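You operate a simulated robot arm through the tools that you are given. There is no shell and no other tool. Be economical: measure what you need, move in short steps, check, and stop when the job is done.

You are at the controls of a simulated robot arm. One attempt, no reset.

## Task
Find the line with the lowest pressure and mark it.
Fine: grey knob to R7, R8 and R9, green button at each; red slider to the lowest.

The check looks at the end state, three seconds after you hand in, the way a careful person would. Anything else that was tipped, shoved, dropped, spilled or broken makes it a failure.

## Robot
A 6-joint arm with a two-finger parallel gripper, fixed in place. Base frame: the origin is at the foot of the arm, x ahead of it, y to its left, z up. Units: m, degrees, N and s.
With the tool pointing down near the work surface it reaches from about 0.22 to 0.66 m from the base axis. Its first joint turns from -66.0 to 66.0 degrees. Payload 2.9 kg.
Tool frame: the origin (TCP) lies between the finger pads and is the grasp point; the fingertips stand 0.03 m ahead of it; z points along the fingers, y is the line along which they close. The gripper opens to 0.11 m. The fingers are 0.02 m wide and 0.01 m thick; the gripper's body (0.048 by 0.112 m) begins 0.055 m behind the TCP.
Orientation is that of the tool frame in the base frame, as a unit quaternion [x, y, z, w]. With the fingers straight down and closing along the base's y, the tool's x points along the base's -x, its y along +y and its z along -z.

## Interface
- The arm moves only by the tool drive_tool. Its argument "increments" is a list of rows, each a list of 7 numbers: the shift along the base's x, y, z in units of 20 mm (1.0 is 20 mm), then the turn, a rotation vector about the base's x, y, z in units of 4 degrees (1.0 is 4 degrees), then the finger opening in m, from 0 to 0.11. In form: [[tx, ty, tz, ax, ay, az, jaw], ...]. A call has 1 to 12 rows; each row shifts and turns the commanded pose from where the row before left it. A call with a number of a shift or a turn outside -1 to 1 is refused whole. Each row takes 0.2 s and may step no farther than 0.05 m and 8.6 degrees from the row before; otherwise, or with a gripper value out of range, the whole call is refused. Where a pose cannot be reached the arm comes as near as it can. A force on the tool above 40 N (or 10 N above the force at the start of the call, whichever is more), or a blocked arm, ends the call early, and 0.2 s more pass. Each finger travels about 0.108 m/s and halts on what it meets, pressing with about 33 N; the grip force reading is that of the motor and also rises with nothing between the fingers. The clock runs only during rows and for 0.2 s after the last one: add rows that do not move to give the fingers time. The reply holds the time, the measured pose of the TCP, the force on the tool along the base axes, the opening and the grip force, in the units named above and with some noise, with the torque about the TCP (base axes, N m) and any sound that the robot's microphone picked up, and new pictures: "pictures" is both (left out), scene, wrist or none.
- Cameras (640 x 400 px; columns grow to the right, rows downward): "scene" is fixed at [0.1074, 0.4493, 1.3741]; the picture's right is [-0.51, -0.86, 0.00], its down [-0.48, 0.29, -0.83] and it looks along [0.71, -0.43, -0.56] (base axes); focal length 226 px, centre (320, 200). "wrist" rides on the gripper at [0.072, 0.017, -0.103] in the tool frame; the picture's right is [-0.23, 0.97, 0.00], its down [-0.76, -0.18, -0.62] and it looks along [-0.61, -0.14, 0.78] (tool axes); focal length 222 px, centre (320, 200). There is no depth. A picture from a camera that has moved, and an enlarged one, comes with that camera's place and axes in the base frame and with its lens. The place of the scene camera against the robot may be out by one fixed shift of up to 0.018 m in any direction.
- enlarge(camera, box): a new picture of the part [left, top, right, bottom] of that camera's present view, enlarged. The clock stands still meanwhile.
- job_done(): hands the job in; it is judged then, once.

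Work in short steps. Places have to be worked out from the pictures, the camera data and where the tool is seen: move nearer, look again, correct. Check each grasp and each placing, and mend what went wrong. You have 120 turns and 200 pictures in all, those below and enlarged ones among them. Open the gripper and draw the arm clear of the work before you hand the job in, unless the task says otherwise; then end with one line.

The tools are called after "Request:" by a JSON object that holds its "name" and its "arguments". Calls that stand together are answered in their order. drive_tool: Moves the arm, as the interface text tells. Its arguments: {"type":"object","properties":{"increments":{"type":"array","items":{"type":"array","items":{"type":"number"}}},"pictures":{"type":"string","enum":["both","scene","wrist","none"]}},"required":["increments"]} The other tools are called the same way: enlarge (camera, box) takes an enlarged picture of a part of a camera's view; job_done () hands the job in.

At the start:

```text
time: 0.0
eef_pos: [0.4001, 0.1062, 1.2747]
ee_rot: [0.0, 1.0, 0.0, 0.0]
force: [0.1, -0.6, 0.0]
wrist_torque: [0.03, -0.01, -0.01]
opening: 0.1099
gripper_force: 0.0
```

scene: 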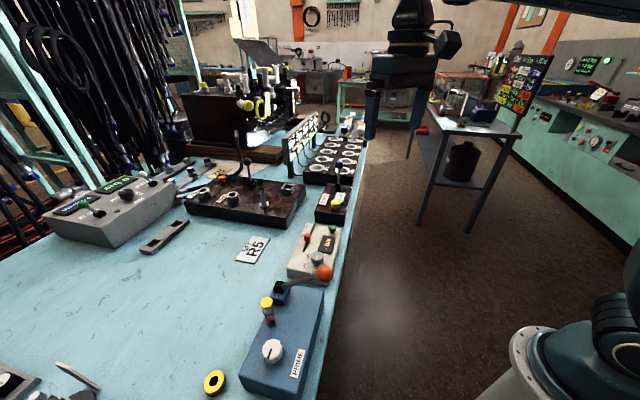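
wrist: 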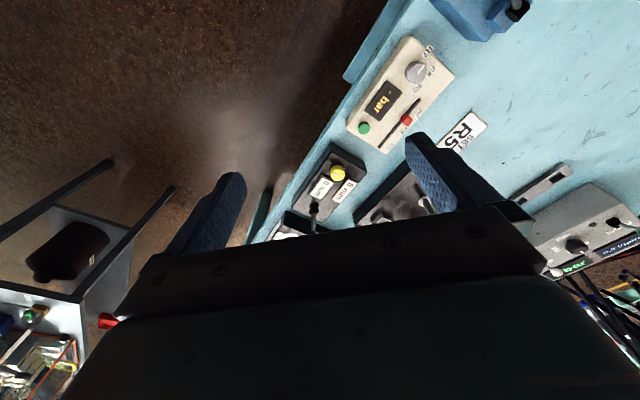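

I take a closer look at the beige box (grey knob, green button, red slider) in both views.

Request:
{"name": "enlarge", "arguments": {"camera": "scene", "box": [230, 200, 390, 300]}}

Request:
{"name": "enlarge", "arguments": {"camera": "wrist", "box": [320, 20, 496, 160]}}

```text
4.00 times, centred on (310, 250) of scene
camera zoom: at [0.1074, 0.4493, 1.3741], right [-0.51, -0.86, 0.0], down [-0.48, 0.29, -0.83], along [0.71, -0.43, -0.56], focal length 903 px, centre (360, 0)
```

zoom: 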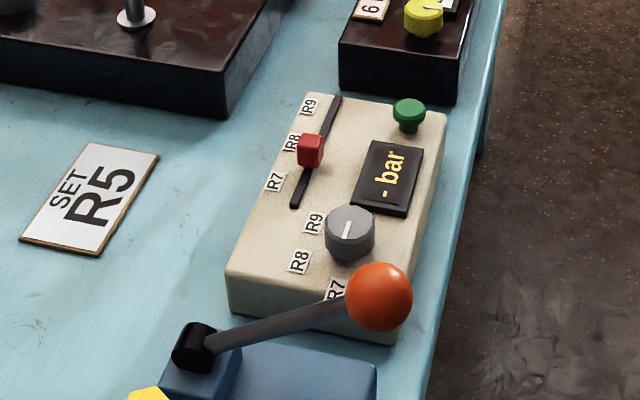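

```text
2.86 times, centred on (408, 90) of wrist
camera zoom: at [0.3279, 0.1236, 1.3771], right [0.23, 0.97, 0.0], down [0.76, -0.18, 0.62], along [0.61, -0.14, -0.78], focal length 635 px, centre (69, 514)
```

zoom: 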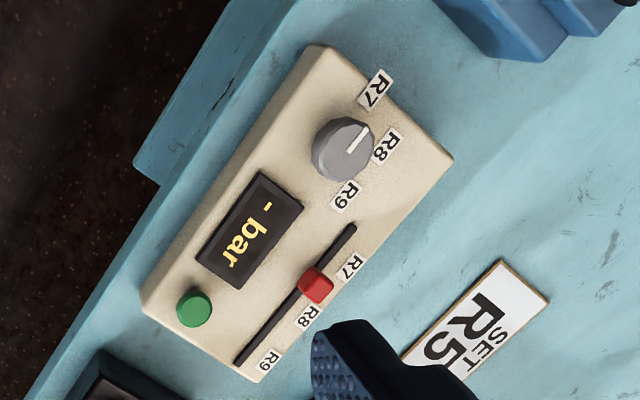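

The knob comes out near (0.43, 0.265, 0.96), the green button near (0.50, 0.17), and the slider slot runs from about (0.477, 0.275) to (0.553, 0.198). I move back and a little lower to look at the whole box and the orange lever.

Request:
{"name": "drive_tool", "arguments": {"increments": [[-0.6, 0.9, -0.5, 0, 0, 0, 0.11], [-0.6, 0.9, -0.5, 0, 0, 0, 0.11], [-0.6, 0.9, -0.5, 0, 0, 0, 0.11], [-0.6, 0.9, -0.5, 0, 0, 0, 0.11], [-0.6, 0.9, -0.5, 0, 0, 0, 0.11], [-0.6, 0.9, -0.5, 0, 0, 0, 0.11], [-0.6, 0.9, -0.5, 0, 0, 0, 0.11], [-0.6, 0.9, -0.5, 0, 0, 0, 0.11]]}}

```text
time: 1.8
eef_pos: [0.3044, 0.2495, 1.1947]
ee_rot: [0.0, 1.0, 0.0, 0.001]
force: [0.6, -0.2, -0.2]
wrist_torque: [0.02, 0.03, 0.02]
opening: 0.1101
gripper_force: 0.0
camera wrist: at [0.2325, 0.2675, 1.2968], right [0.23, 0.97, 0.0], down [0.76, -0.18, 0.62], along [0.61, -0.14, -0.78], focal length 222 px, centre (320, 200)
```

scene: 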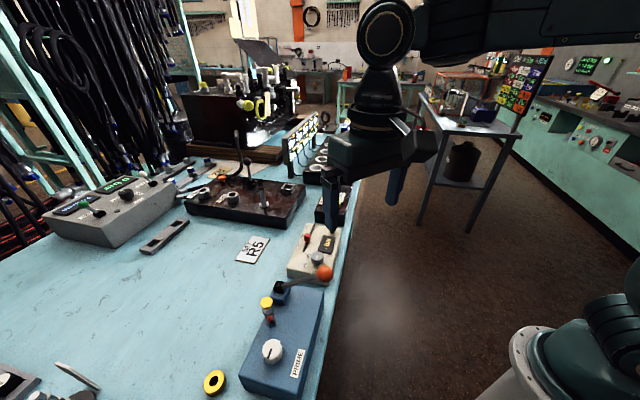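
wrist: 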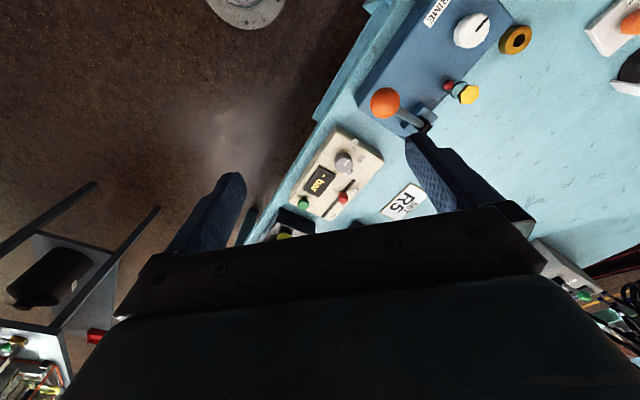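

The orange ball works out to about (0.30, 0.315, 1.08), so I must keep clear of it. I enlarge the box again to get the geometry of the knob and labels.

Request:
{"name": "enlarge", "arguments": {"camera": "wrist", "box": [280, 110, 408, 220]}}

Request:
{"name": "enlarge", "arguments": {"camera": "scene", "box": [280, 215, 360, 290]}}

```text
3.64 times, centred on (344, 165) of wrist
camera zoom: at [0.2325, 0.2675, 1.2968], right [0.23, 0.97, 0.0], down [0.76, -0.18, 0.62], along [0.61, -0.14, -0.78], focal length 808 px, centre (233, 327)
```

zoom: 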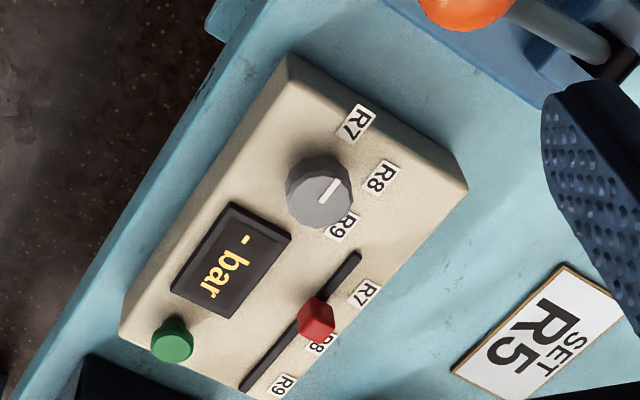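

```text
5.33 times, centred on (320, 252) of scene
camera zoom: at [0.1074, 0.4493, 1.3741], right [-0.51, -0.86, 0.0], down [-0.48, 0.29, -0.83], along [0.71, -0.43, -0.56], focal length 1204 px, centre (320, -80)
```

zoom: 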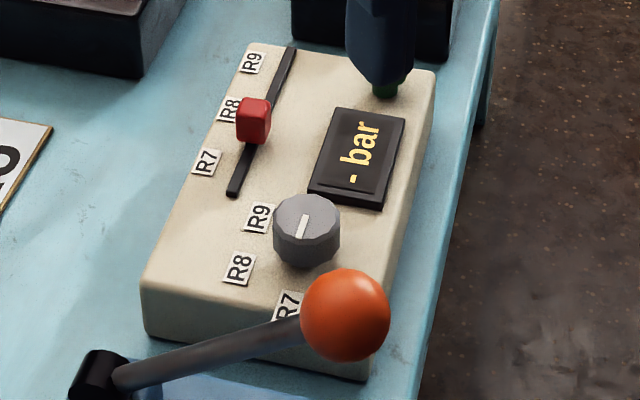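

Triangulated: panel top z≈0.938, knob (0.428, 0.267, top 0.96), pointing about at R7 already; button (0.502, 0.171, top 0.95); slider (0.508, 0.251, 0.952). I close the fingers and go above the green button.

Request:
{"name": "drive_tool", "arguments": {"increments": [[0.989, -0.393, -0.725, 0, 0, 0, 0.0], [0.989, -0.393, -0.725, 0, 0, 0, 0.0], [0.989, -0.393, -0.725, 0, 0, 0, 0.0], [0.989, -0.393, -0.725, 0, 0, 0, 0.0], [0.989, -0.393, -0.725, 0, 0, 0, 0.0], [0.989, -0.393, -0.725, 0, 0, 0, 0.0], [0.989, -0.393, -0.725, 0, 0, 0, 0.0], [0.989, -0.393, -0.725, 0, 0, 0, 0.0], [0.989, -0.393, -0.725, 0, 0, 0, 0.0], [0.989, -0.393, -0.725, 0, 0, 0, 0.0]]}}

```text
time: 4.0
eef_pos: [0.5027, 0.1694, 1.0508]
ee_rot: [0.0, 1.0, 0.0, 0.0]
force: [0.2, 0.2, 0.6]
wrist_torque: [-0.01, 0.01, -0.02]
opening: 0.0
gripper_force: 32.8
camera wrist: at [0.4305, 0.1866, 1.1528], right [0.23, 0.97, 0.0], down [0.76, -0.18, 0.62], along [0.61, -0.14, -0.78], focal length 222 px, centre (320, 200)
```

scene: 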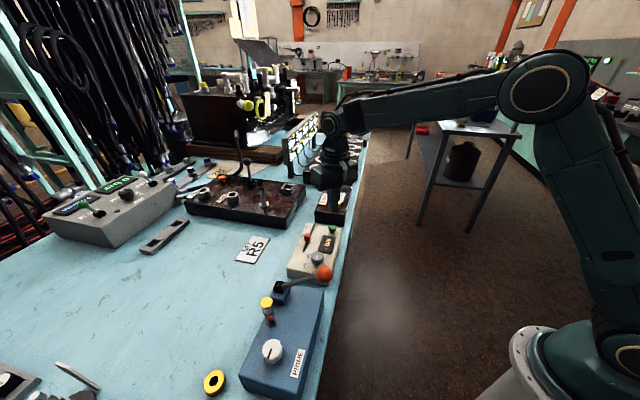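
wrist: 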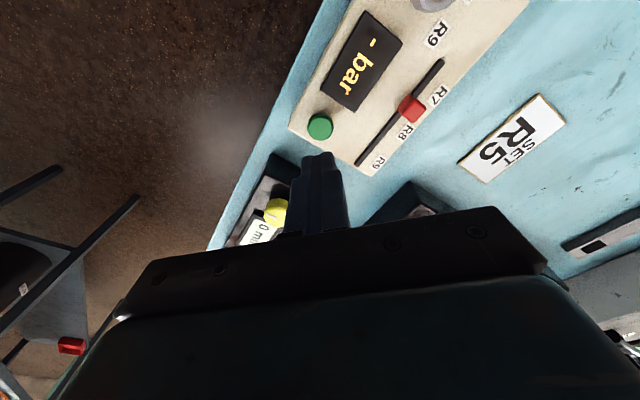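

The button checks out at (0.502, 0.171). I descend to just above its top.

Request:
{"name": "drive_tool", "arguments": {"increments": [[0, 0.05, -0.8, 0, 0, 0, 0.0], [0, 0, -0.8, 0, 0, 0, 0.0], [0, 0, -0.8, 0, 0, 0, 0.0], [0, 0, -0.8, 0, 0, 0, 0.0], [0, 0, 0, 0, 0, 0, 0]]}}

```text
time: 5.2
eef_pos: [0.5023, 0.1732, 0.9842]
ee_rot: [0.0, 1.0, 0.0, 0.0]
force: [-0.4, -2.0, 2.4]
wrist_torque: [-0.03, -0.02, 0.02]
opening: 0.0
gripper_force: 33.3
heard: click
camera wrist: at [0.4308, 0.1898, 1.0877], right [0.23, 0.97, 0.0], down [0.76, -0.18, 0.62], along [0.61, -0.14, -0.78], focal length 222 px, centre (320, 200)
```

scene: 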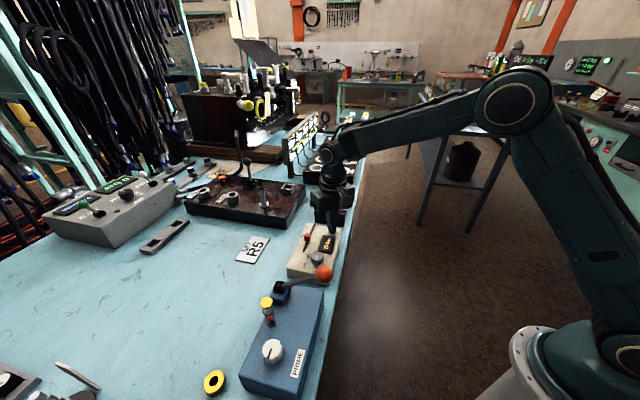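
wrist: 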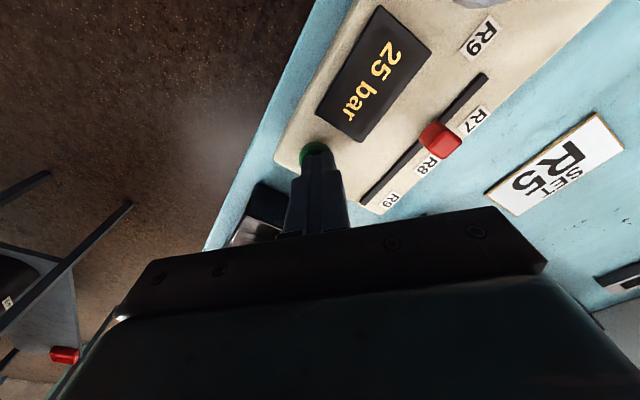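

A click was heard, and the display reads about 25 bar. I enlarge to confirm.

Request:
{"name": "enlarge", "arguments": {"camera": "wrist", "box": [300, 0, 500, 140]}}

Request:
{"name": "enlarge", "arguments": {"camera": "scene", "box": [285, 215, 357, 290]}}

```text
2.86 times, centred on (400, 70) of wrist
camera zoom: at [0.4308, 0.1898, 1.0877], right [0.23, 0.97, 0.0], down [0.76, -0.18, 0.62], along [0.61, -0.14, -0.78], focal length 635 px, centre (91, 571)
```

zoom: 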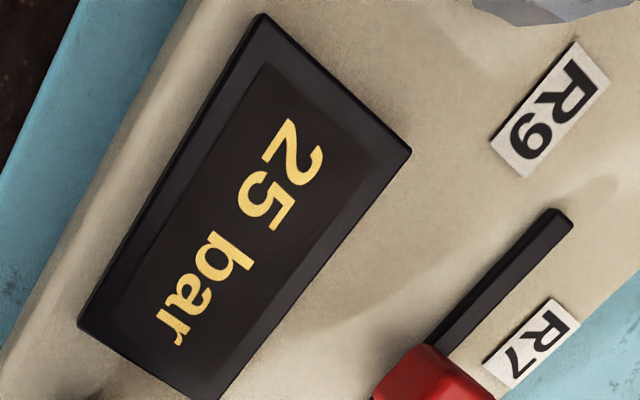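

```text
5.33 times, centred on (321, 252) of scene
camera zoom: at [0.1074, 0.4493, 1.3741], right [-0.51, -0.86, 0.0], down [-0.48, 0.29, -0.83], along [0.71, -0.43, -0.56], focal length 1204 px, centre (315, -80)
```

zoom: 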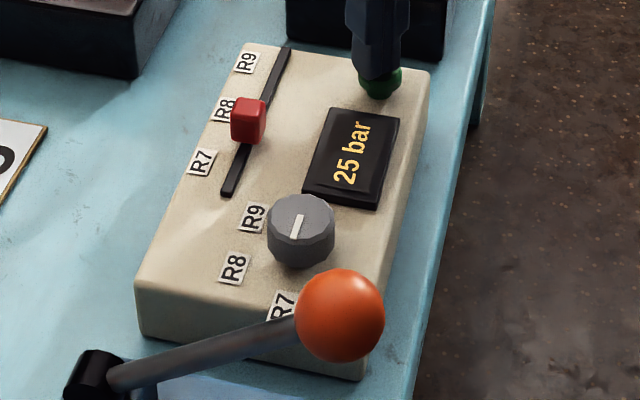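

R7 reads 25 bar (pointer lies along the R7 label). Now I rise, go above the knob, and begin yawing to about +80° so that the later turn of -60° keeps the camera clear of the orange ball.

Request:
{"name": "drive_tool", "arguments": {"increments": [[0, 0, 1, 0, 0, 0, 0], [0, 0, 1, 0, 0, 1, 0.05], [0, 0, 1, 0, 0, 1, 0.05], [0, 0, 1, 0, 0, 1, 0.05], [-0.466, 0.584, 0.2, 0, 0, 1, 0.05], [-0.466, 0.584, 0.2, 0, 0, 1, 0.05], [-0.466, 0.584, 0.2, 0, 0, 1, 0.05], [-0.466, 0.584, 0, 0, 0, 1, 0.05], [-0.466, 0.584, 0, 0, 0, 1, 0.05], [-0.466, 0.584, 0, 0, 0, 1, 0.05], [-0.466, 0.584, 0, 0, 0, 1, 0.05], [-0.466, 0.584, 0, 0, 0, 1, 0.05]], "pictures": "none"}}

Request:
{"name": "drive_tool", "arguments": {"increments": [[0, 0, 0, 0, 0, 1, 0.05], [0, 0, 0, 0, 0, 1, 0.05], [0, 0, 0, 0, 0, 1, 0.05], [0, 0, 0, 0, 0, 1, 0.05], [0, 0, 0, 0, 0, 1, 0.05], [0, 0, 0, 0, 0, 1, 0.05], [0, 0, 0, 0, 0, 1, 0.05], [0, 0, 0, 0, 0, 1, 0.05], [0, 0, 0, 0, 0, 1, 0.05], [0, 0, 0, 0, 0, 0, 0.05]]}}

```text
time: 7.8
eef_pos: [0.4277, 0.2659, 1.0769]
ee_rot: [-0.375, 0.927, 0.0, 0.0]
force: [0.0, 0.4, 0.3]
wrist_torque: [0.01, 0.0, 0.0]
opening: 0.0499
gripper_force: 0.0
```

```text
time: 10.0
eef_pos: [0.428, 0.2653, 1.0783]
ee_rot: [-0.644, 0.765, 0.0, 0.001]
force: [-0.3, 0.1, 0.6]
wrist_torque: [-0.03, -0.04, -0.03]
opening: 0.0497
gripper_force: 0.0
camera wrist: at [0.3991, 0.1979, 1.1803], right [-0.92, 0.39, 0.0], down [0.31, 0.72, 0.62], along [0.24, 0.57, -0.78], focal length 222 px, centre (320, 200)
```

scene: 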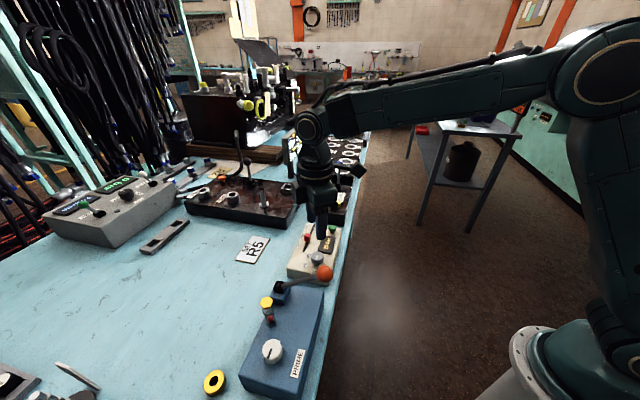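
wrist: 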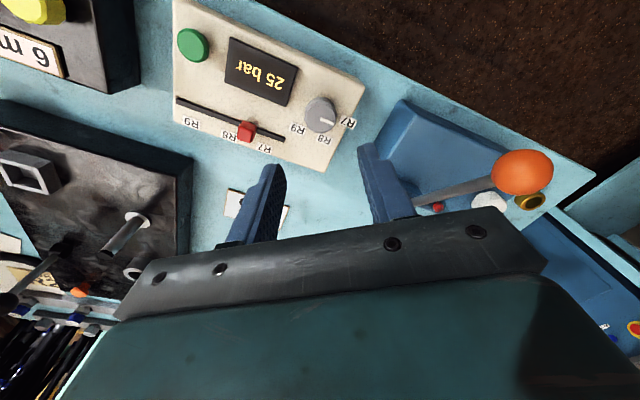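

The pointer is clearly at R7 here. I enlarge to refine the knob centre.

Request:
{"name": "enlarge", "arguments": {"camera": "wrist", "box": [270, 75, 370, 160]}}

```text
4.71 times, centred on (320, 118) of wrist
camera zoom: at [0.3991, 0.1979, 1.1803], right [-0.92, 0.39, 0.0], down [0.31, 0.72, 0.62], along [0.24, 0.57, -0.78], focal length 1045 px, centre (320, 588)
```

zoom: 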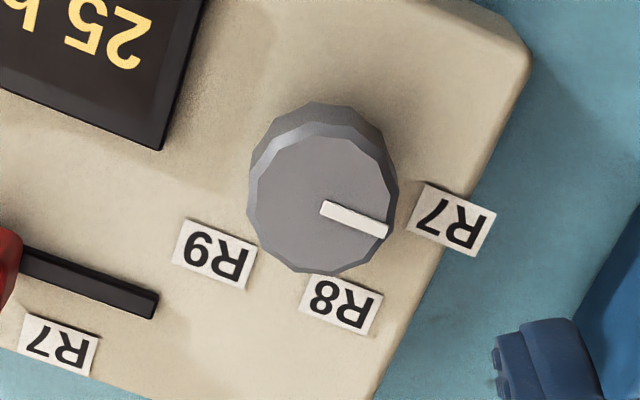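

The knob is centred under the TCP to 1–2 mm; label angles about 137°, 76°, 14°, pointer about 137°. I descend around the knob.

Request:
{"name": "drive_tool", "arguments": {"increments": [[-0.07, 0, -1, 0, 0, 0, 0.044], [0, 0, -1, 0, 0, 0, 0.044], [0, 0, -1, 0, 0, 0, 0.044], [0, 0, -1, 0, 0, 0, 0.044], [0, 0, -0.6, 0, 0, 0, 0.044], [0, 0, -0.4, 0, 0, 0, 0.044], [0, 0, 0, 0, 0, 0, 0.044]]}}

```text
time: 11.6
eef_pos: [0.4264, 0.2648, 0.9777]
ee_rot: [-0.643, 0.766, 0.0, 0.0]
force: [0.3, -0.7, -0.2]
wrist_torque: [0.01, -0.03, 0.0]
opening: 0.0441
gripper_force: 0.0
camera wrist: at [0.3981, 0.1979, 1.0791], right [-0.92, 0.39, 0.0], down [0.31, 0.72, 0.62], along [0.24, 0.57, -0.78], focal length 222 px, centre (320, 200)
```

scene: 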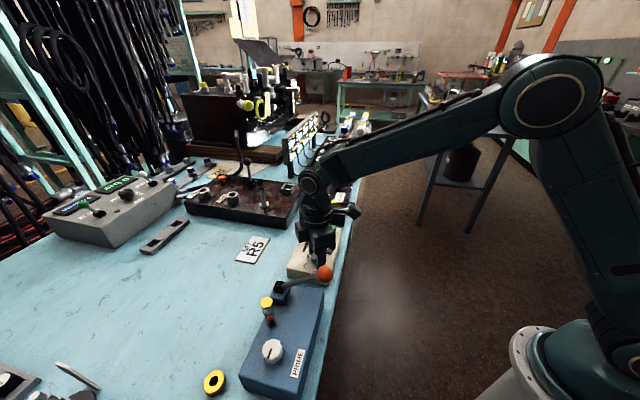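
wrist: 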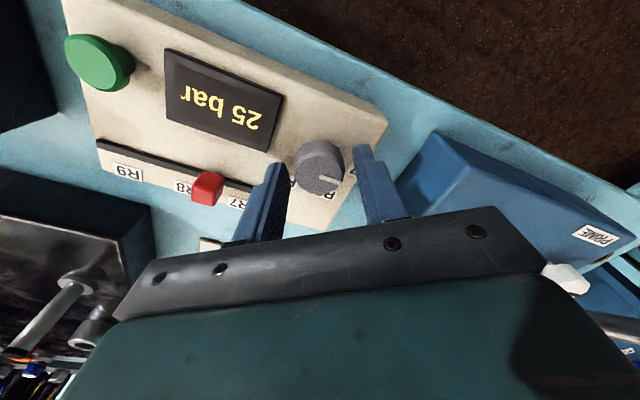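

The fingers straddle the knob; closing.

Request:
{"name": "drive_tool", "arguments": {"increments": [[0, 0, 0, 0, 0, 0, 0.02], [0, 0, 0, 0, 0, 0, 0.02], [0, 0, 0, 0, 0, 0, 0.02]], "pictures": "wrist"}}

```text
time: 12.4
eef_pos: [0.4272, 0.2656, 0.9764]
ee_rot: [-0.643, 0.766, 0.0, 0.0]
force: [-1.3, -0.5, -2.2]
wrist_torque: [0.2, -0.04, 0.01]
opening: 0.0314
gripper_force: 45.5
camera wrist: at [0.398, 0.1979, 1.0791], right [-0.92, 0.39, 0.0], down [0.31, 0.72, 0.62], along [0.24, 0.57, -0.78], focal length 222 px, centre (320, 200)
```

wrist: 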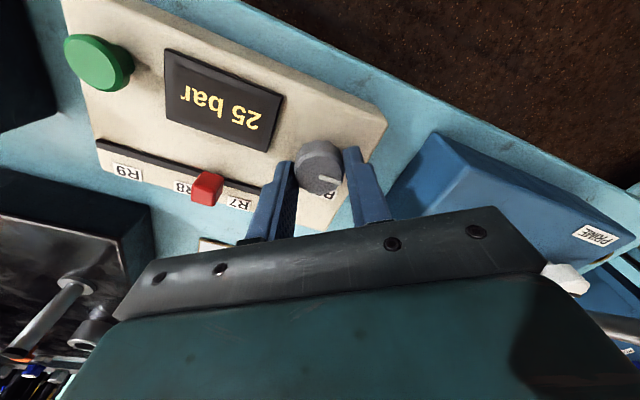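

Gripped at 31 mm. I turn -40° first and listen/look.

Request:
{"name": "drive_tool", "arguments": {"increments": [[0, 0, 0, 0, 0, -1, 0.02], [0, 0, 0, 0, 0, -1, 0.02], [0, 0, 0, 0, 0, -1, 0.02], [0, 0, 0, 0, 0, -1, 0.02], [0, 0, 0, 0, 0, -1, 0.02], [0, 0, 0, 0, 0, -1, 0.02], [0, 0, 0, 0, 0, -1, 0.02], [0, 0, 0, 0, 0, -1, 0.02], [0, 0, 0, 0, 0, -1, 0.02], [0, 0, 0, 0, 0, -1, 0.02]]}}

```text
time: 14.6
eef_pos: [0.4287, 0.2643, 0.9767]
ee_rot: [-0.34, 0.94, 0.001, 0.0]
force: [23.4, -4.1, -24.0]
wrist_torque: [-0.05, -0.18, 0.05]
opening: 0.0313
gripper_force: 44.9
camera wrist: at [0.3614, 0.232, 1.0795], right [-0.45, 0.89, 0.0], down [0.7, 0.35, 0.62], along [0.56, 0.28, -0.78], focal length 222 px, centre (320, 200)
```

scene: 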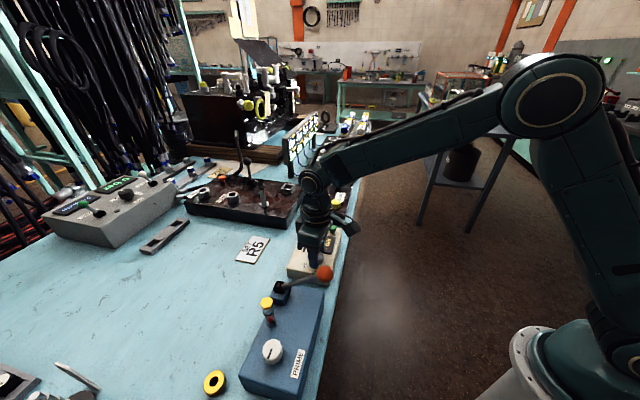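
wrist: 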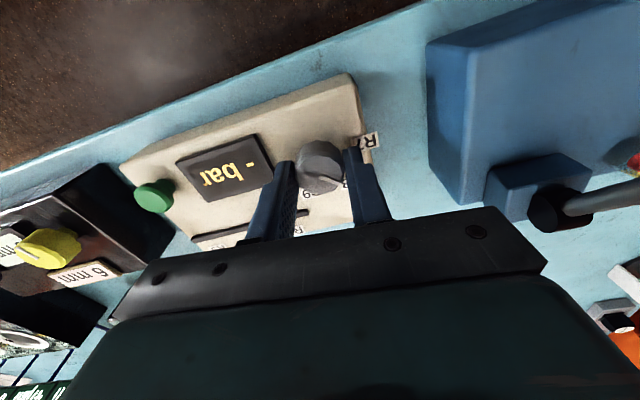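

The knob is turning (display blanked), with some side load; I ease the centre by 1 mm +x and continue the remaining -20°.

Request:
{"name": "drive_tool", "arguments": {"increments": [[0.06, 0, -0.05, 0, 0, 0, 0.02], [0, 0, 0, 0, 0, -1, 0.02], [0, 0, 0, 0, 0, -1, 0.02], [0, 0, 0, 0, 0, -1, 0.02], [0, 0, 0, 0, 0, -1, 0.02], [0, 0, 0, 0, 0, -1, 0.02], [0, 0, 0, 0, 0, 0, 0.02]], "pictures": "wrist"}}

Request:
{"name": "enlarge", "arguments": {"camera": "wrist", "box": [260, 110, 400, 210]}}

```text
time: 16.2
eef_pos: [0.4281, 0.2646, 0.9772]
ee_rot: [-0.171, 0.985, -0.001, 0.0]
force: [13.0, -19.1, 8.1]
wrist_torque: [-0.85, 0.91, 0.09]
opening: 0.0312
gripper_force: 45.2
camera wrist: at [0.3542, 0.2565, 1.0795], right [-0.12, 0.99, 0.0], down [0.78, 0.09, 0.62], along [0.62, 0.07, -0.78], focal length 222 px, centre (320, 200)
```

wrist: 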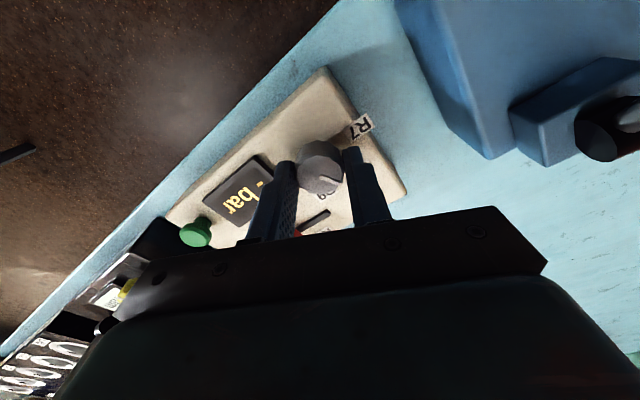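

```text
4.00 times, centred on (330, 160) of wrist
camera zoom: at [0.3542, 0.2565, 1.0795], right [-0.12, 0.99, 0.0], down [0.78, 0.09, 0.62], along [0.62, 0.07, -0.78], focal length 888 px, centre (280, 360)
```

zoom: 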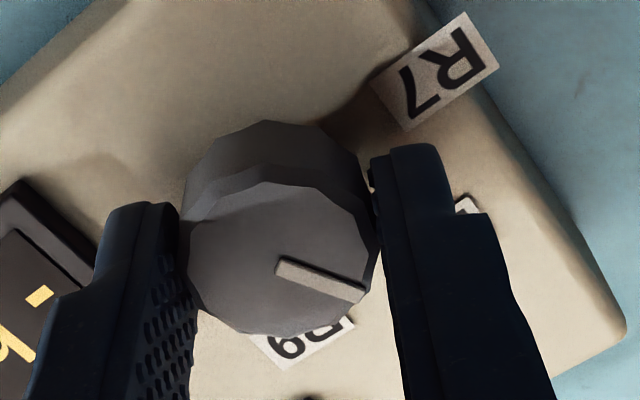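

The pointer has followed the tool by 60°, to about 77° (R8). I release and rise.

Request:
{"name": "drive_tool", "arguments": {"increments": [[0, 0, 0, 0, 0, 0, 0.044], [0, 0, 0, 0, 0, 0, 0.044], [0, 0, 0.6, 0, 0, 0, 0.044], [0, 0, 1, 0, 0, 0, 0.044], [0, 0, 1, 0, 0, 0, 0.044], [0, 0, 1, 0, 0, 0, 0.044], [0, 0, 1, 0, 0, 0, 0.044]], "pictures": "wrist"}}

Request:
{"name": "enlarge", "arguments": {"camera": "wrist", "box": [260, 70, 400, 170]}}

```text
time: 17.8
eef_pos: [0.4287, 0.2647, 1.0688]
ee_rot: [-0.173, 0.985, 0.001, 0.0]
force: [0.5, -0.4, -0.1]
wrist_torque: [-0.03, -0.03, 0.03]
opening: 0.0438
gripper_force: 0.0
camera wrist: at [0.3538, 0.2568, 1.1714], right [-0.12, 0.99, 0.0], down [0.78, 0.09, 0.62], along [0.62, 0.07, -0.78], focal length 222 px, centre (320, 200)
```

wrist: 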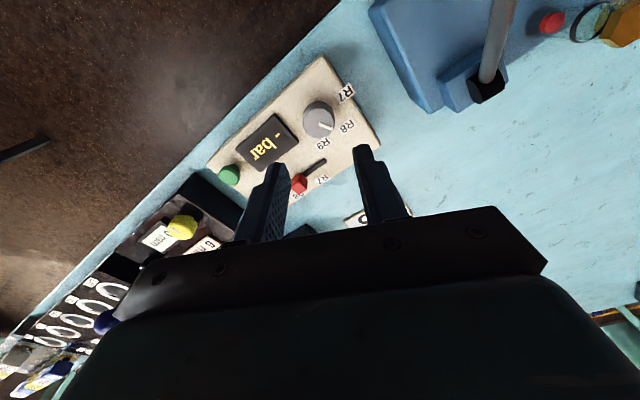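

```text
4.00 times, centred on (330, 120) of wrist
camera zoom: at [0.3538, 0.2568, 1.1714], right [-0.12, 0.99, 0.0], down [0.78, 0.09, 0.62], along [0.62, 0.07, -0.78], focal length 888 px, centre (280, 520)
```

zoom: 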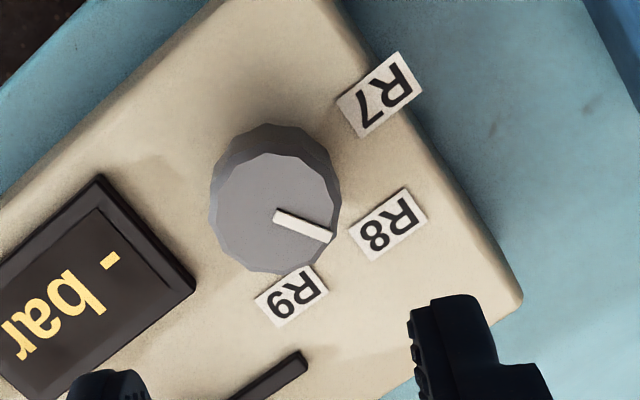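

Pointer at ≈74–76°, matching R8. Next I press the green button.

Request:
{"name": "drive_tool", "arguments": {"increments": [[0.733, -0.937, 0, 0, 0, 0, 0.0], [0.733, -0.937, 0, 0, 0, 0, 0.0], [0.733, -0.937, 0, 0, 0, 0, 0.0], [0.733, -0.937, 0, 0, 0, 0, 0.0], [0.733, -0.937, 0, 0, 0, 0, 0.0], [0, 0, -0.9, 0, 0, 0, 0], [0, 0, -0.9, 0, 0, 0, 0], [0, 0, -0.9, 0, 0, 0, 0], [0, 0, -0.9, 0, 0, 0, 0], [0, 0, -0.55, 0, 0, 0, 0], [0, 0, -0.1, 0, 0, 0, 0], [0, 0, 0, 0, 0, 0, 0]]}}

Request:
{"name": "enlarge", "arguments": {"camera": "scene", "box": [285, 215, 357, 290]}}

```text
time: 20.4
eef_pos: [0.5014, 0.1735, 0.9831]
ee_rot: [-0.174, 0.985, 0.0, 0.0]
force: [-1.3, 1.1, 3.0]
wrist_torque: [0.05, 0.04, -0.02]
opening: 0.0003
gripper_force: 33.3
heard: click
camera wrist: at [0.4276, 0.1641, 1.0861], right [-0.12, 0.99, 0.0], down [0.78, 0.09, 0.62], along [0.62, 0.08, -0.78], focal length 222 px, centre (320, 200)
```

scene: 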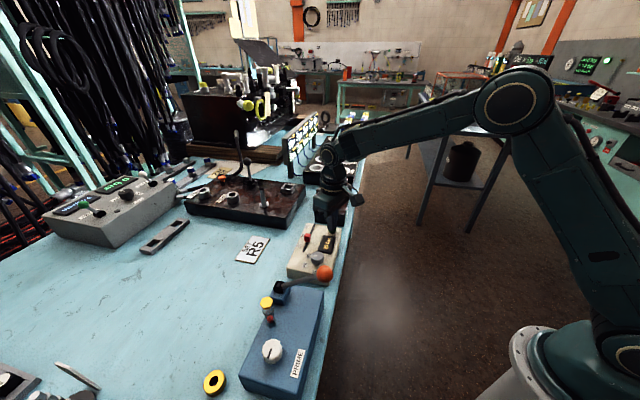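
wrist: 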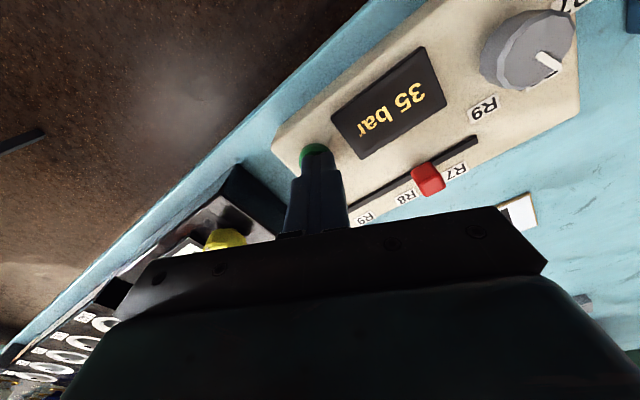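

```text
5.33 times, centred on (321, 252) of scene
camera zoom: at [0.1073, 0.4493, 1.3741], right [-0.51, -0.86, 0.0], down [-0.48, 0.29, -0.83], along [0.71, -0.43, -0.56], focal length 1204 px, centre (315, -80)
```

zoom: 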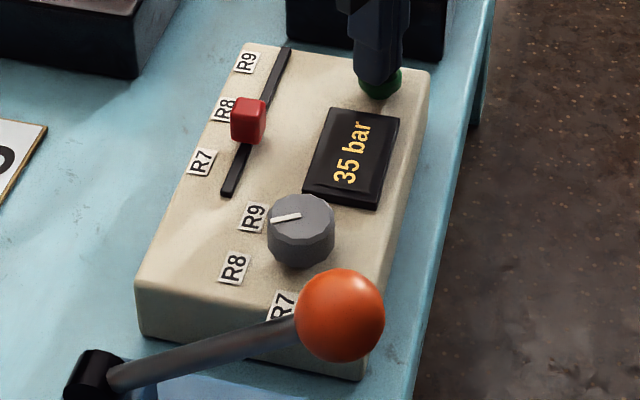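

R8 reads 35 bar. I rise, return to the knob and yaw back +60° for a fresh grip.

Request:
{"name": "drive_tool", "arguments": {"increments": [[0, 0, 1, 0, 0, 0, 0], [0, 0, 1, 0, 0, 1, 0.044], [0, 0, 1, 0, 0, 1, 0.044], [0, 0, 1, 0, 0, 1, 0.044], [-0.733, 0.937, 0.5, 0, 0, 1, 0.044], [-0.733, 0.937, 0, 0, 0, 1, 0.044], [-0.733, 0.937, 0, 0, 0, 1, 0.044], [-0.733, 0.937, 0, 0, 0, 1, 0.044], [-0.76, 0.937, 0, 0, 0, 1, 0.044], [0, 0, 0, 0, 0, 1, 0.044], [0, 0, 0, 0, 0, 1, 0.044], [0, 0, 0, 0, 0, 1, 0.044]], "pictures": "none"}}

Request:
{"name": "drive_tool", "arguments": {"increments": [[0, 0, 0, 0, 0, 1, 0.044], [0, 0, 0, 0, 0, 1, 0.044], [0, 0, 0, 0, 0, 1, 0.044], [0, 0, 0, 0, 0, 1, 0.044], [0, 0, 0, 0, 0, 0, 0.044]], "pictures": "wrist"}}

Request:
{"name": "enlarge", "arguments": {"camera": "wrist", "box": [270, 75, 370, 160]}}

```text
time: 23.0
eef_pos: [0.4274, 0.2658, 1.0731]
ee_rot: [-0.531, 0.848, 0.0, 0.0]
force: [-0.3, 0.8, 0.3]
wrist_torque: [0.01, -0.01, -0.01]
opening: 0.0441
gripper_force: 0.1
```

```text
time: 24.2
eef_pos: [0.426, 0.2654, 1.0737]
ee_rot: [-0.643, 0.765, -0.001, 0.0]
force: [-0.2, -0.3, 0.0]
wrist_torque: [0.03, 0.03, 0.01]
opening: 0.0441
gripper_force: 0.0
camera wrist: at [0.3978, 0.198, 1.1764], right [-0.92, 0.39, 0.0], down [0.31, 0.72, 0.62], along [0.24, 0.57, -0.78], focal length 222 px, centre (320, 200)
```

wrist: 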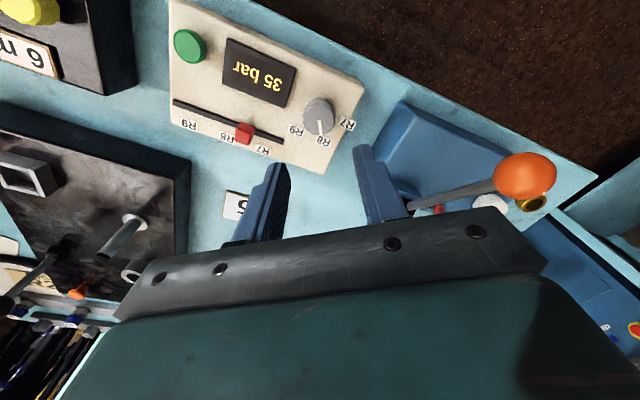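

```text
4.71 times, centred on (320, 118) of wrist
camera zoom: at [0.3978, 0.198, 1.1764], right [-0.92, 0.39, 0.0], down [0.31, 0.72, 0.62], along [0.24, 0.57, -0.78], focal length 1045 px, centre (320, 588)
```

zoom: 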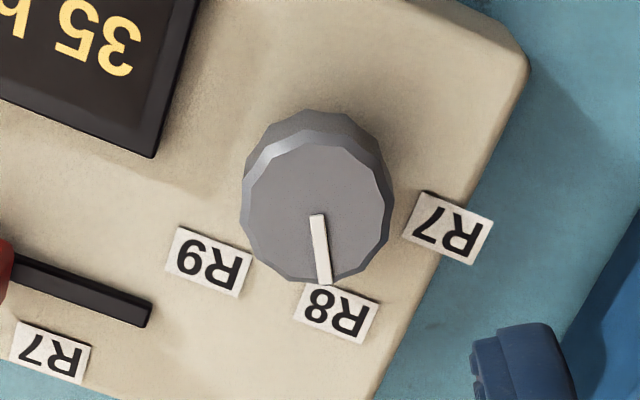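

The knob is at R8 and centred. I descend and grip.

Request:
{"name": "drive_tool", "arguments": {"increments": [[0.05, 0, -1, 0, 0, 0, 0.044], [0, 0, -1, 0, 0, 0, 0.044], [0, 0, -1, 0, 0, 0, 0.044], [0, 0, -1, 0, 0, 0, 0.044], [0, 0, -0.6, 0, 0, 0, 0.044], [0, 0, -0.2, 0, 0, 0, 0.044], [0, 0, 0, 0, 0, 0, 0.044], [0, 0, 0, 0, 0, 0, 0.02], [0, 0, 0, 0, 0, 0, 0.02], [0, 0, 0, 0, 0, 0, 0.02]], "pictures": "wrist"}}

```text
time: 26.4
eef_pos: [0.4259, 0.267, 0.9779]
ee_rot: [-0.643, 0.766, 0.001, 0.0]
force: [-7.6, 1.3, 0.8]
wrist_torque: [0.18, 0.12, -0.02]
opening: 0.0316
gripper_force: 45.2
camera wrist: at [0.3983, 0.1984, 1.0798], right [-0.92, 0.39, 0.0], down [0.31, 0.72, 0.62], along [0.24, 0.57, -0.78], focal length 222 px, centre (320, 200)
```

wrist: 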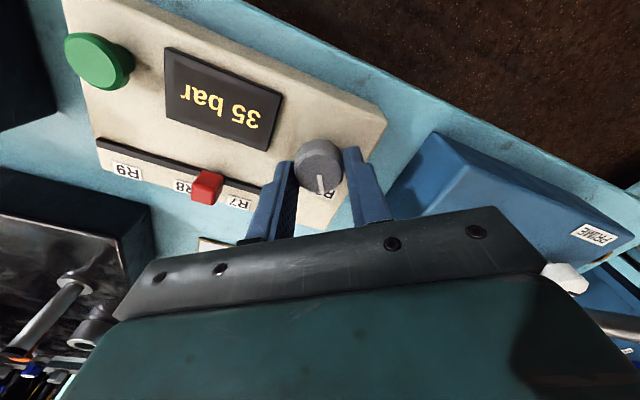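

Gripped. I turn the remaining -60°, in two calls.

Request:
{"name": "drive_tool", "arguments": {"increments": [[-0.05, 0, 0, 0, 0, -1, 0.02], [0, 0, 0, 0, 0, -1, 0.02], [0, 0, 0, 0, 0, -1, 0.02], [0, 0, 0, 0, 0, -1, 0.02], [0, 0, 0, 0, 0, -1, 0.02], [0, 0, 0, 0, 0, -1, 0.02], [0, 0, 0, 0, 0, -1, 0.02], [0, 0, 0, 0, 0, -1, 0.02]], "pictures": "none"}}

Request:
{"name": "drive_tool", "arguments": {"increments": [[0.05, 0, 0, 0, 0, -1, 0.02], [0, 0, 0, 0, 0, -1, 0.02], [0, 0, 0, 0, 0, -1, 0.02], [0, 0, 0, 0, 0, -1, 0.02], [0, 0, 0, 0, 0, -1, 0.02], [0, 0, 0, 0, 0, -1, 0.02], [0, 0, 0, 0, 0, -1, 0.02], [0, 0, 0, 0, 0, 0, 0.02]], "pictures": "wrist"}}

```text
time: 28.2
eef_pos: [0.4273, 0.2659, 0.9766]
ee_rot: [-0.405, 0.914, 0.0, 0.001]
force: [8.1, 1.3, -14.1]
wrist_torque: [0.94, -0.92, 0.01]
opening: 0.0316
gripper_force: 45.2
```

```text
time: 30.0
eef_pos: [0.4285, 0.2635, 0.9766]
ee_rot: [-0.172, 0.985, 0.0, 0.0]
force: [14.3, -19.6, -10.7]
wrist_torque: [-0.51, 0.44, 0.59]
opening: 0.0315
gripper_force: 45.1
camera wrist: at [0.3553, 0.2567, 1.0799], right [-0.12, 0.99, 0.0], down [0.78, 0.09, 0.62], along [0.62, 0.07, -0.78], focal length 222 px, centre (320, 200)
```

wrist: 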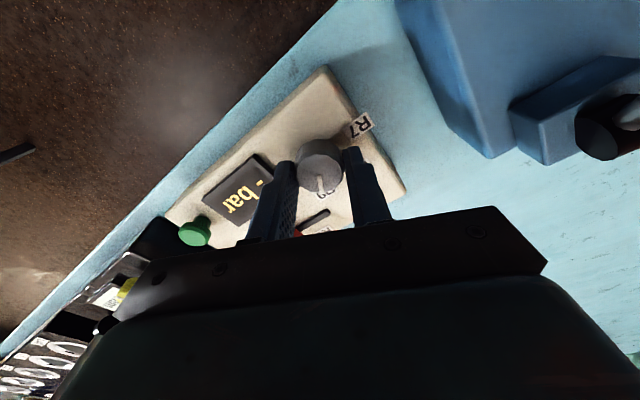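

Turned fully. I release and rise to check.

Request:
{"name": "drive_tool", "arguments": {"increments": [[0, 0, 0, 0, 0, 0, 0.044], [0, 0, 0, 0, 0, 0, 0.044], [0, 0, 0.6, 0, 0, 0, 0.044], [0, 0, 1, 0, 0, 0, 0.044], [0, 0, 1, 0, 0, 0, 0.044], [0, 0, 1, 0, 0, 0, 0.044], [0, 0, 1, 0, 0, 0, 0.044]], "pictures": "wrist"}}

Request:
{"name": "enlarge", "arguments": {"camera": "wrist", "box": [260, 70, 400, 170]}}

```text
time: 31.6
eef_pos: [0.4271, 0.2651, 1.0698]
ee_rot: [-0.173, 0.985, -0.001, 0.0]
force: [-0.1, 0.5, 0.9]
wrist_torque: [0.03, -0.01, -0.03]
opening: 0.0441
gripper_force: 0.0
camera wrist: at [0.354, 0.2567, 1.1726], right [-0.12, 0.99, 0.0], down [0.78, 0.09, 0.62], along [0.62, 0.07, -0.78], focal length 222 px, centre (320, 200)
```

wrist: 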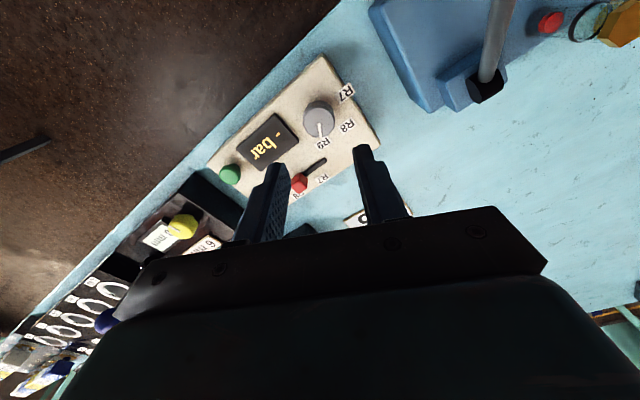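

```text
4.00 times, centred on (330, 120) of wrist
camera zoom: at [0.354, 0.2567, 1.1726], right [-0.12, 0.99, 0.0], down [0.78, 0.09, 0.62], along [0.62, 0.07, -0.78], focal length 888 px, centre (280, 520)
```

zoom: 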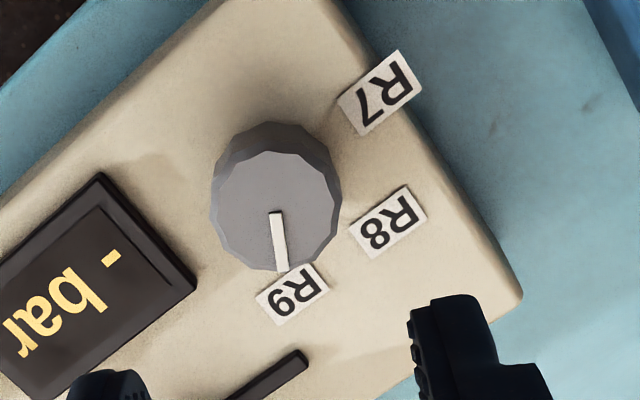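

The knob points at R9. I press the green button as before.

Request:
{"name": "drive_tool", "arguments": {"increments": [[0.733, -0.937, 0, 0, 0, 0, 0.0], [0.733, -0.937, 0, 0, 0, 0, 0.0], [0.733, -0.937, 0, 0, 0, 0, 0.0], [0.733, -0.937, 0, 0, 0, 0, 0.0], [0.733, -0.937, 0, 0, 0, 0, 0.0], [0, 0, -0.9, 0, 0, 0, 0], [0, 0, -0.9, 0, 0, 0, 0], [0, 0, -0.9, 0, 0, 0, 0], [0, 0, -0.9, 0, 0, 0, 0], [0, 0, -0.55, 0, 0, 0, 0], [0, 0, -0.15, 0, 0, 0, 0], [0, 0, 0, 0, 0, 0, 0]]}}

Request:
{"name": "enlarge", "arguments": {"camera": "scene", "box": [285, 215, 357, 290]}}

```text
time: 34.2
eef_pos: [0.5017, 0.1717, 0.9852]
ee_rot: [-0.173, 0.985, 0.001, 0.001]
force: [-0.6, 2.0, 3.2]
wrist_torque: [0.01, 0.01, -0.04]
opening: 0.0002
gripper_force: 33.0
heard: click
camera wrist: at [0.4285, 0.164, 1.0865], right [-0.12, 0.99, 0.0], down [0.78, 0.09, 0.62], along [0.62, 0.08, -0.78], focal length 222 px, centre (320, 200)
```

scene: 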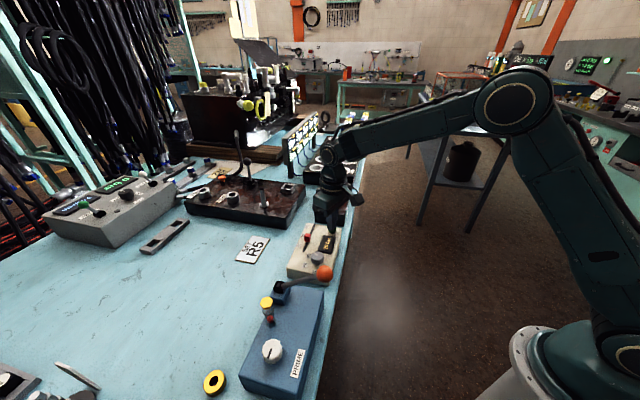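
wrist: 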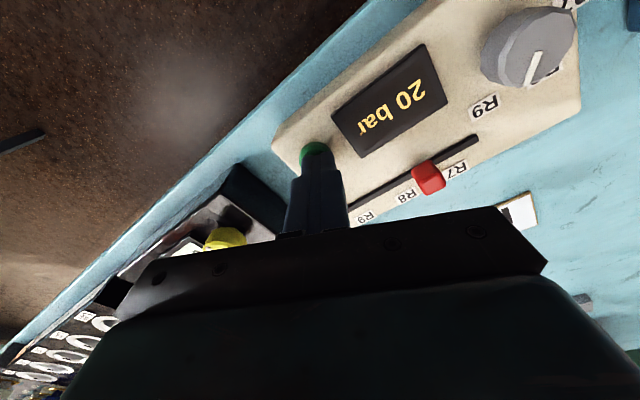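

```text
5.33 times, centred on (321, 252) of scene
camera zoom: at [0.1074, 0.4494, 1.3741], right [-0.51, -0.86, 0.0], down [-0.48, 0.29, -0.83], along [0.71, -0.43, -0.56], focal length 1204 px, centre (315, -80)
```

zoom: 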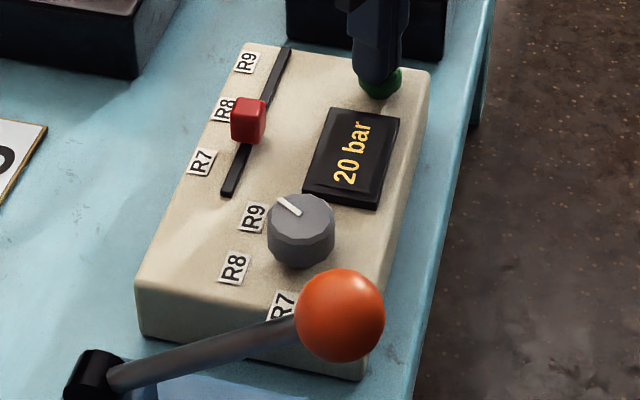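

R9 reads 20 bar, so R9 is lowest (R7 25, R8 35). I rise and move above the red slider, with yaw 45° so the fingers straddle it along its slot.

Request:
{"name": "drive_tool", "arguments": {"increments": [[0, 0, 1, 0, 0, 0, 0], [0, 0, 1, 0, 0, 1, 0.04], [0, 0, 1, 0, 0, 1, 0.04], [0, 0, 1, 0, 0, 1, 0.04], [0.075, 1, 0.3, 0, 0, 1, 0.04], [0.075, 1, 0, 0, 0, 1, 0.04], [0.075, 1, 0, 0, 0, 1, 0.04], [0.075, 1, 0, 0, 0, 0.25, 0.04], [0, 0, 0, 0, 0, 0, 0.04]]}}

Request:
{"name": "enlarge", "arguments": {"camera": "wrist", "box": [250, 70, 410, 170]}}

```text
time: 36.2
eef_pos: [0.5054, 0.253, 1.0715]
ee_rot: [-0.383, 0.924, 0.0, 0.0]
force: [-0.4, 1.6, 0.7]
wrist_torque: [-0.01, -0.02, 0.02]
opening: 0.0401
gripper_force: 0.1
camera wrist: at [0.4433, 0.2141, 1.1725], right [-0.53, 0.85, 0.0], down [0.66, 0.41, 0.62], along [0.53, 0.33, -0.78], focal length 222 px, centre (320, 200)
```

scene: 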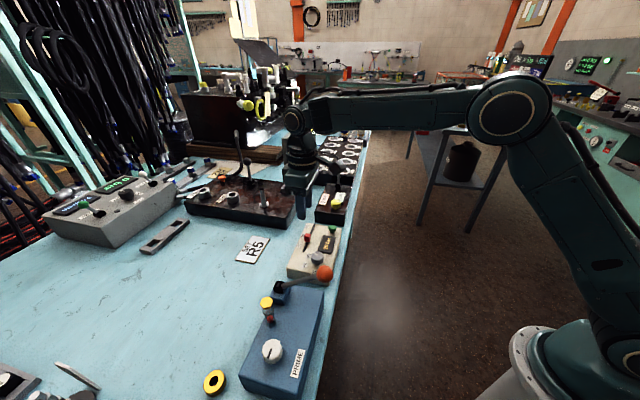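
wrist: 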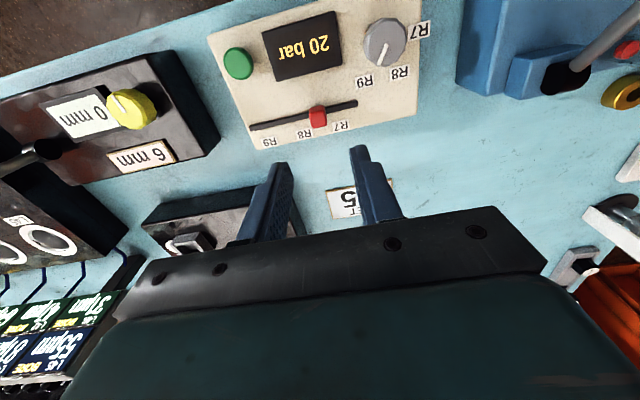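

```text
4.00 times, centred on (330, 120) of wrist
camera zoom: at [0.4433, 0.2141, 1.1725], right [-0.53, 0.85, 0.0], down [0.66, 0.41, 0.62], along [0.53, 0.33, -0.78], focal length 888 px, centre (280, 520)
```

zoom: 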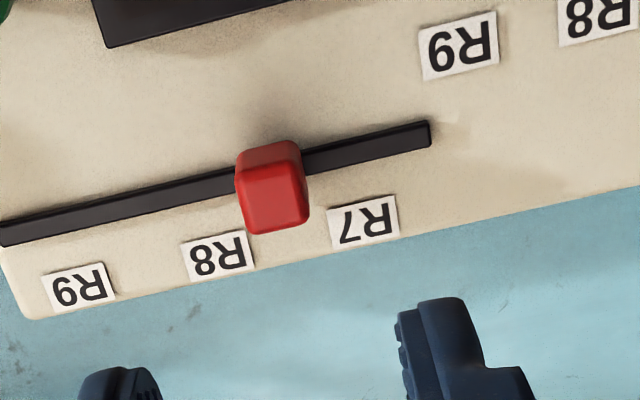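

Slider at (0.5074, 0.2525), midway between R7 and R8; the R9 label lies 60 mm further along the slot. I descend and grip.

Request:
{"name": "drive_tool", "arguments": {"increments": [[0.08, -0.03, -1, 0, 0, 0, 0.04], [0, 0, -1, 0, 0, 0, 0.04], [0, 0, -1, 0, 0, 0, 0.04], [0, 0, -1, 0, 0, 0, 0.04], [0, 0, -0.5, 0, 0, 0, 0.04], [0, 0, -0.2, 0, 0, 0, 0.04], [0, 0, 0, 0, 0, 0, 0.04]]}}

```text
time: 37.8
eef_pos: [0.5089, 0.2519, 0.9754]
ee_rot: [-0.383, 0.924, 0.001, 0.0]
force: [0.3, 0.4, -0.5]
wrist_torque: [0.02, 0.01, -0.02]
opening: 0.0398
gripper_force: 0.1
camera wrist: at [0.4463, 0.2127, 1.0773], right [-0.53, 0.85, 0.0], down [0.66, 0.41, 0.62], along [0.53, 0.33, -0.78], focal length 222 px, centre (320, 200)
```

scene: 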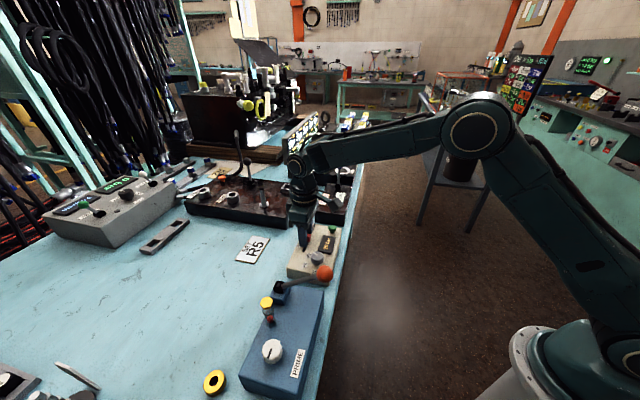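
wrist: 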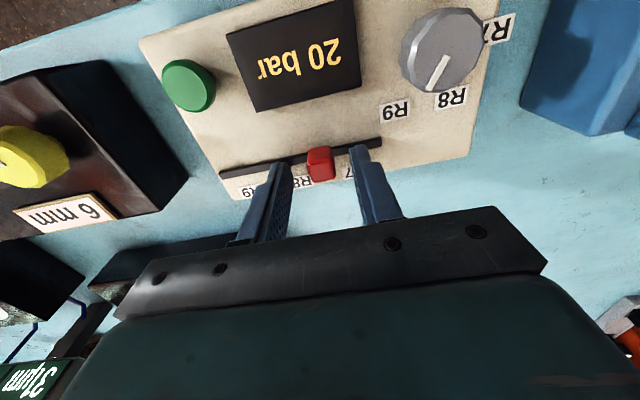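

The slider is between the fingers; I close on it.

Request:
{"name": "drive_tool", "arguments": {"increments": [[0, 0, 0, 0, 0, 0, 0.008], [0, 0, 0, 0, 0, 0, 0.008], [0, 0, 0, 0, 0, 0, 0.008]], "pictures": "wrist"}}

```text
time: 38.6
eef_pos: [0.5082, 0.2519, 0.9751]
ee_rot: [-0.382, 0.924, 0.0, 0.0]
force: [0.8, -0.2, -2.0]
wrist_torque: [0.09, -0.07, -0.04]
opening: 0.015
gripper_force: 45.0
camera wrist: at [0.4463, 0.2127, 1.0774], right [-0.53, 0.85, 0.0], down [0.66, 0.41, 0.62], along [0.53, 0.33, -0.78], focal length 222 px, centre (320, 200)
```

wrist: 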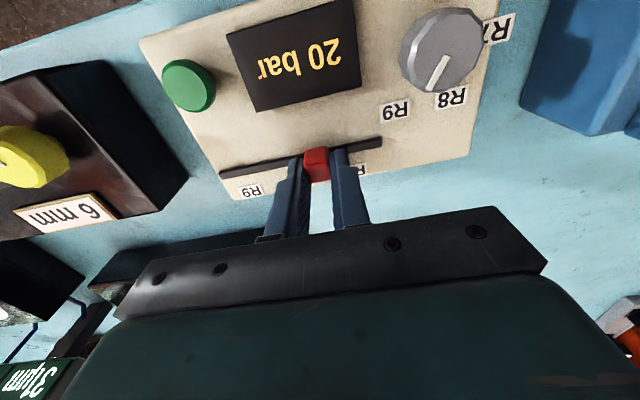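

Gripped (15 mm). I slide 60 mm along the slot toward R9.

Request:
{"name": "drive_tool", "arguments": {"increments": [[0.35, -0.35, 0, 0, 0, 0, 0.008], [0.35, -0.35, 0, 0, 0, 0, 0.008], [0.35, -0.35, 0, 0, 0, 0, 0.008], [0.35, -0.35, 0, 0, 0, 0, 0.008], [0.35, -0.35, 0, 0, 0, 0, 0.008], [0.35, -0.35, 0, 0, 0, 0, 0.008], [0, 0, 0, 0, 0, 0, 0.008]]}}

Request:
{"name": "enlarge", "arguments": {"camera": "wrist", "box": [250, 100, 410, 200]}}

```text
time: 40.2
eef_pos: [0.5497, 0.2089, 0.9756]
ee_rot: [-0.383, 0.924, 0.0, 0.0]
force: [4.1, 8.2, -21.2]
wrist_torque: [0.42, -0.39, -0.05]
opening: 0.0147
gripper_force: 45.1
camera wrist: at [0.4875, 0.1713, 1.0775], right [-0.53, 0.85, 0.0], down [0.66, 0.41, 0.62], along [0.53, 0.33, -0.78], focal length 222 px, centre (320, 200)
```

scene: 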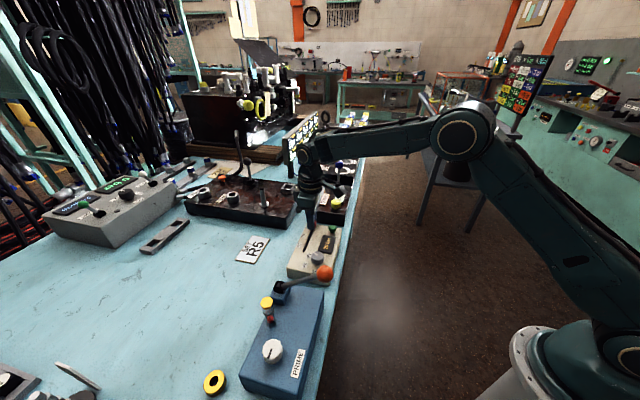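
wrist: 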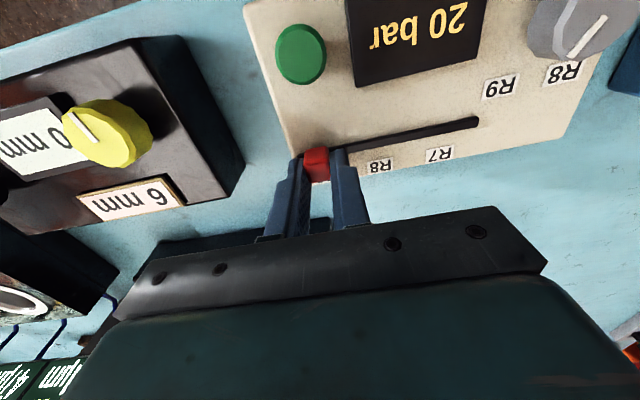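

```text
4.00 times, centred on (330, 150) of wrist
camera zoom: at [0.4875, 0.1713, 1.0775], right [-0.53, 0.85, 0.0], down [0.66, 0.41, 0.62], along [0.53, 0.33, -0.78], focal length 888 px, centre (280, 400)
```

zoom: 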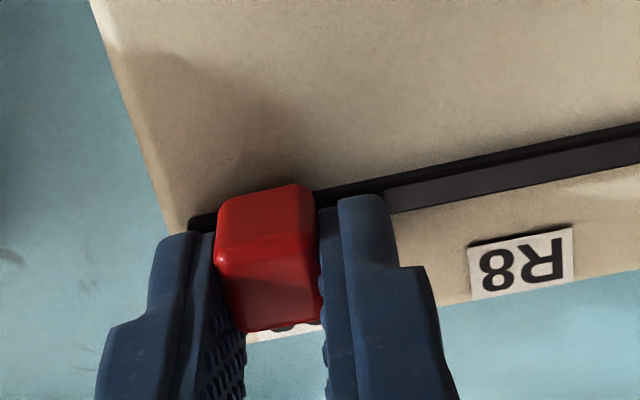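

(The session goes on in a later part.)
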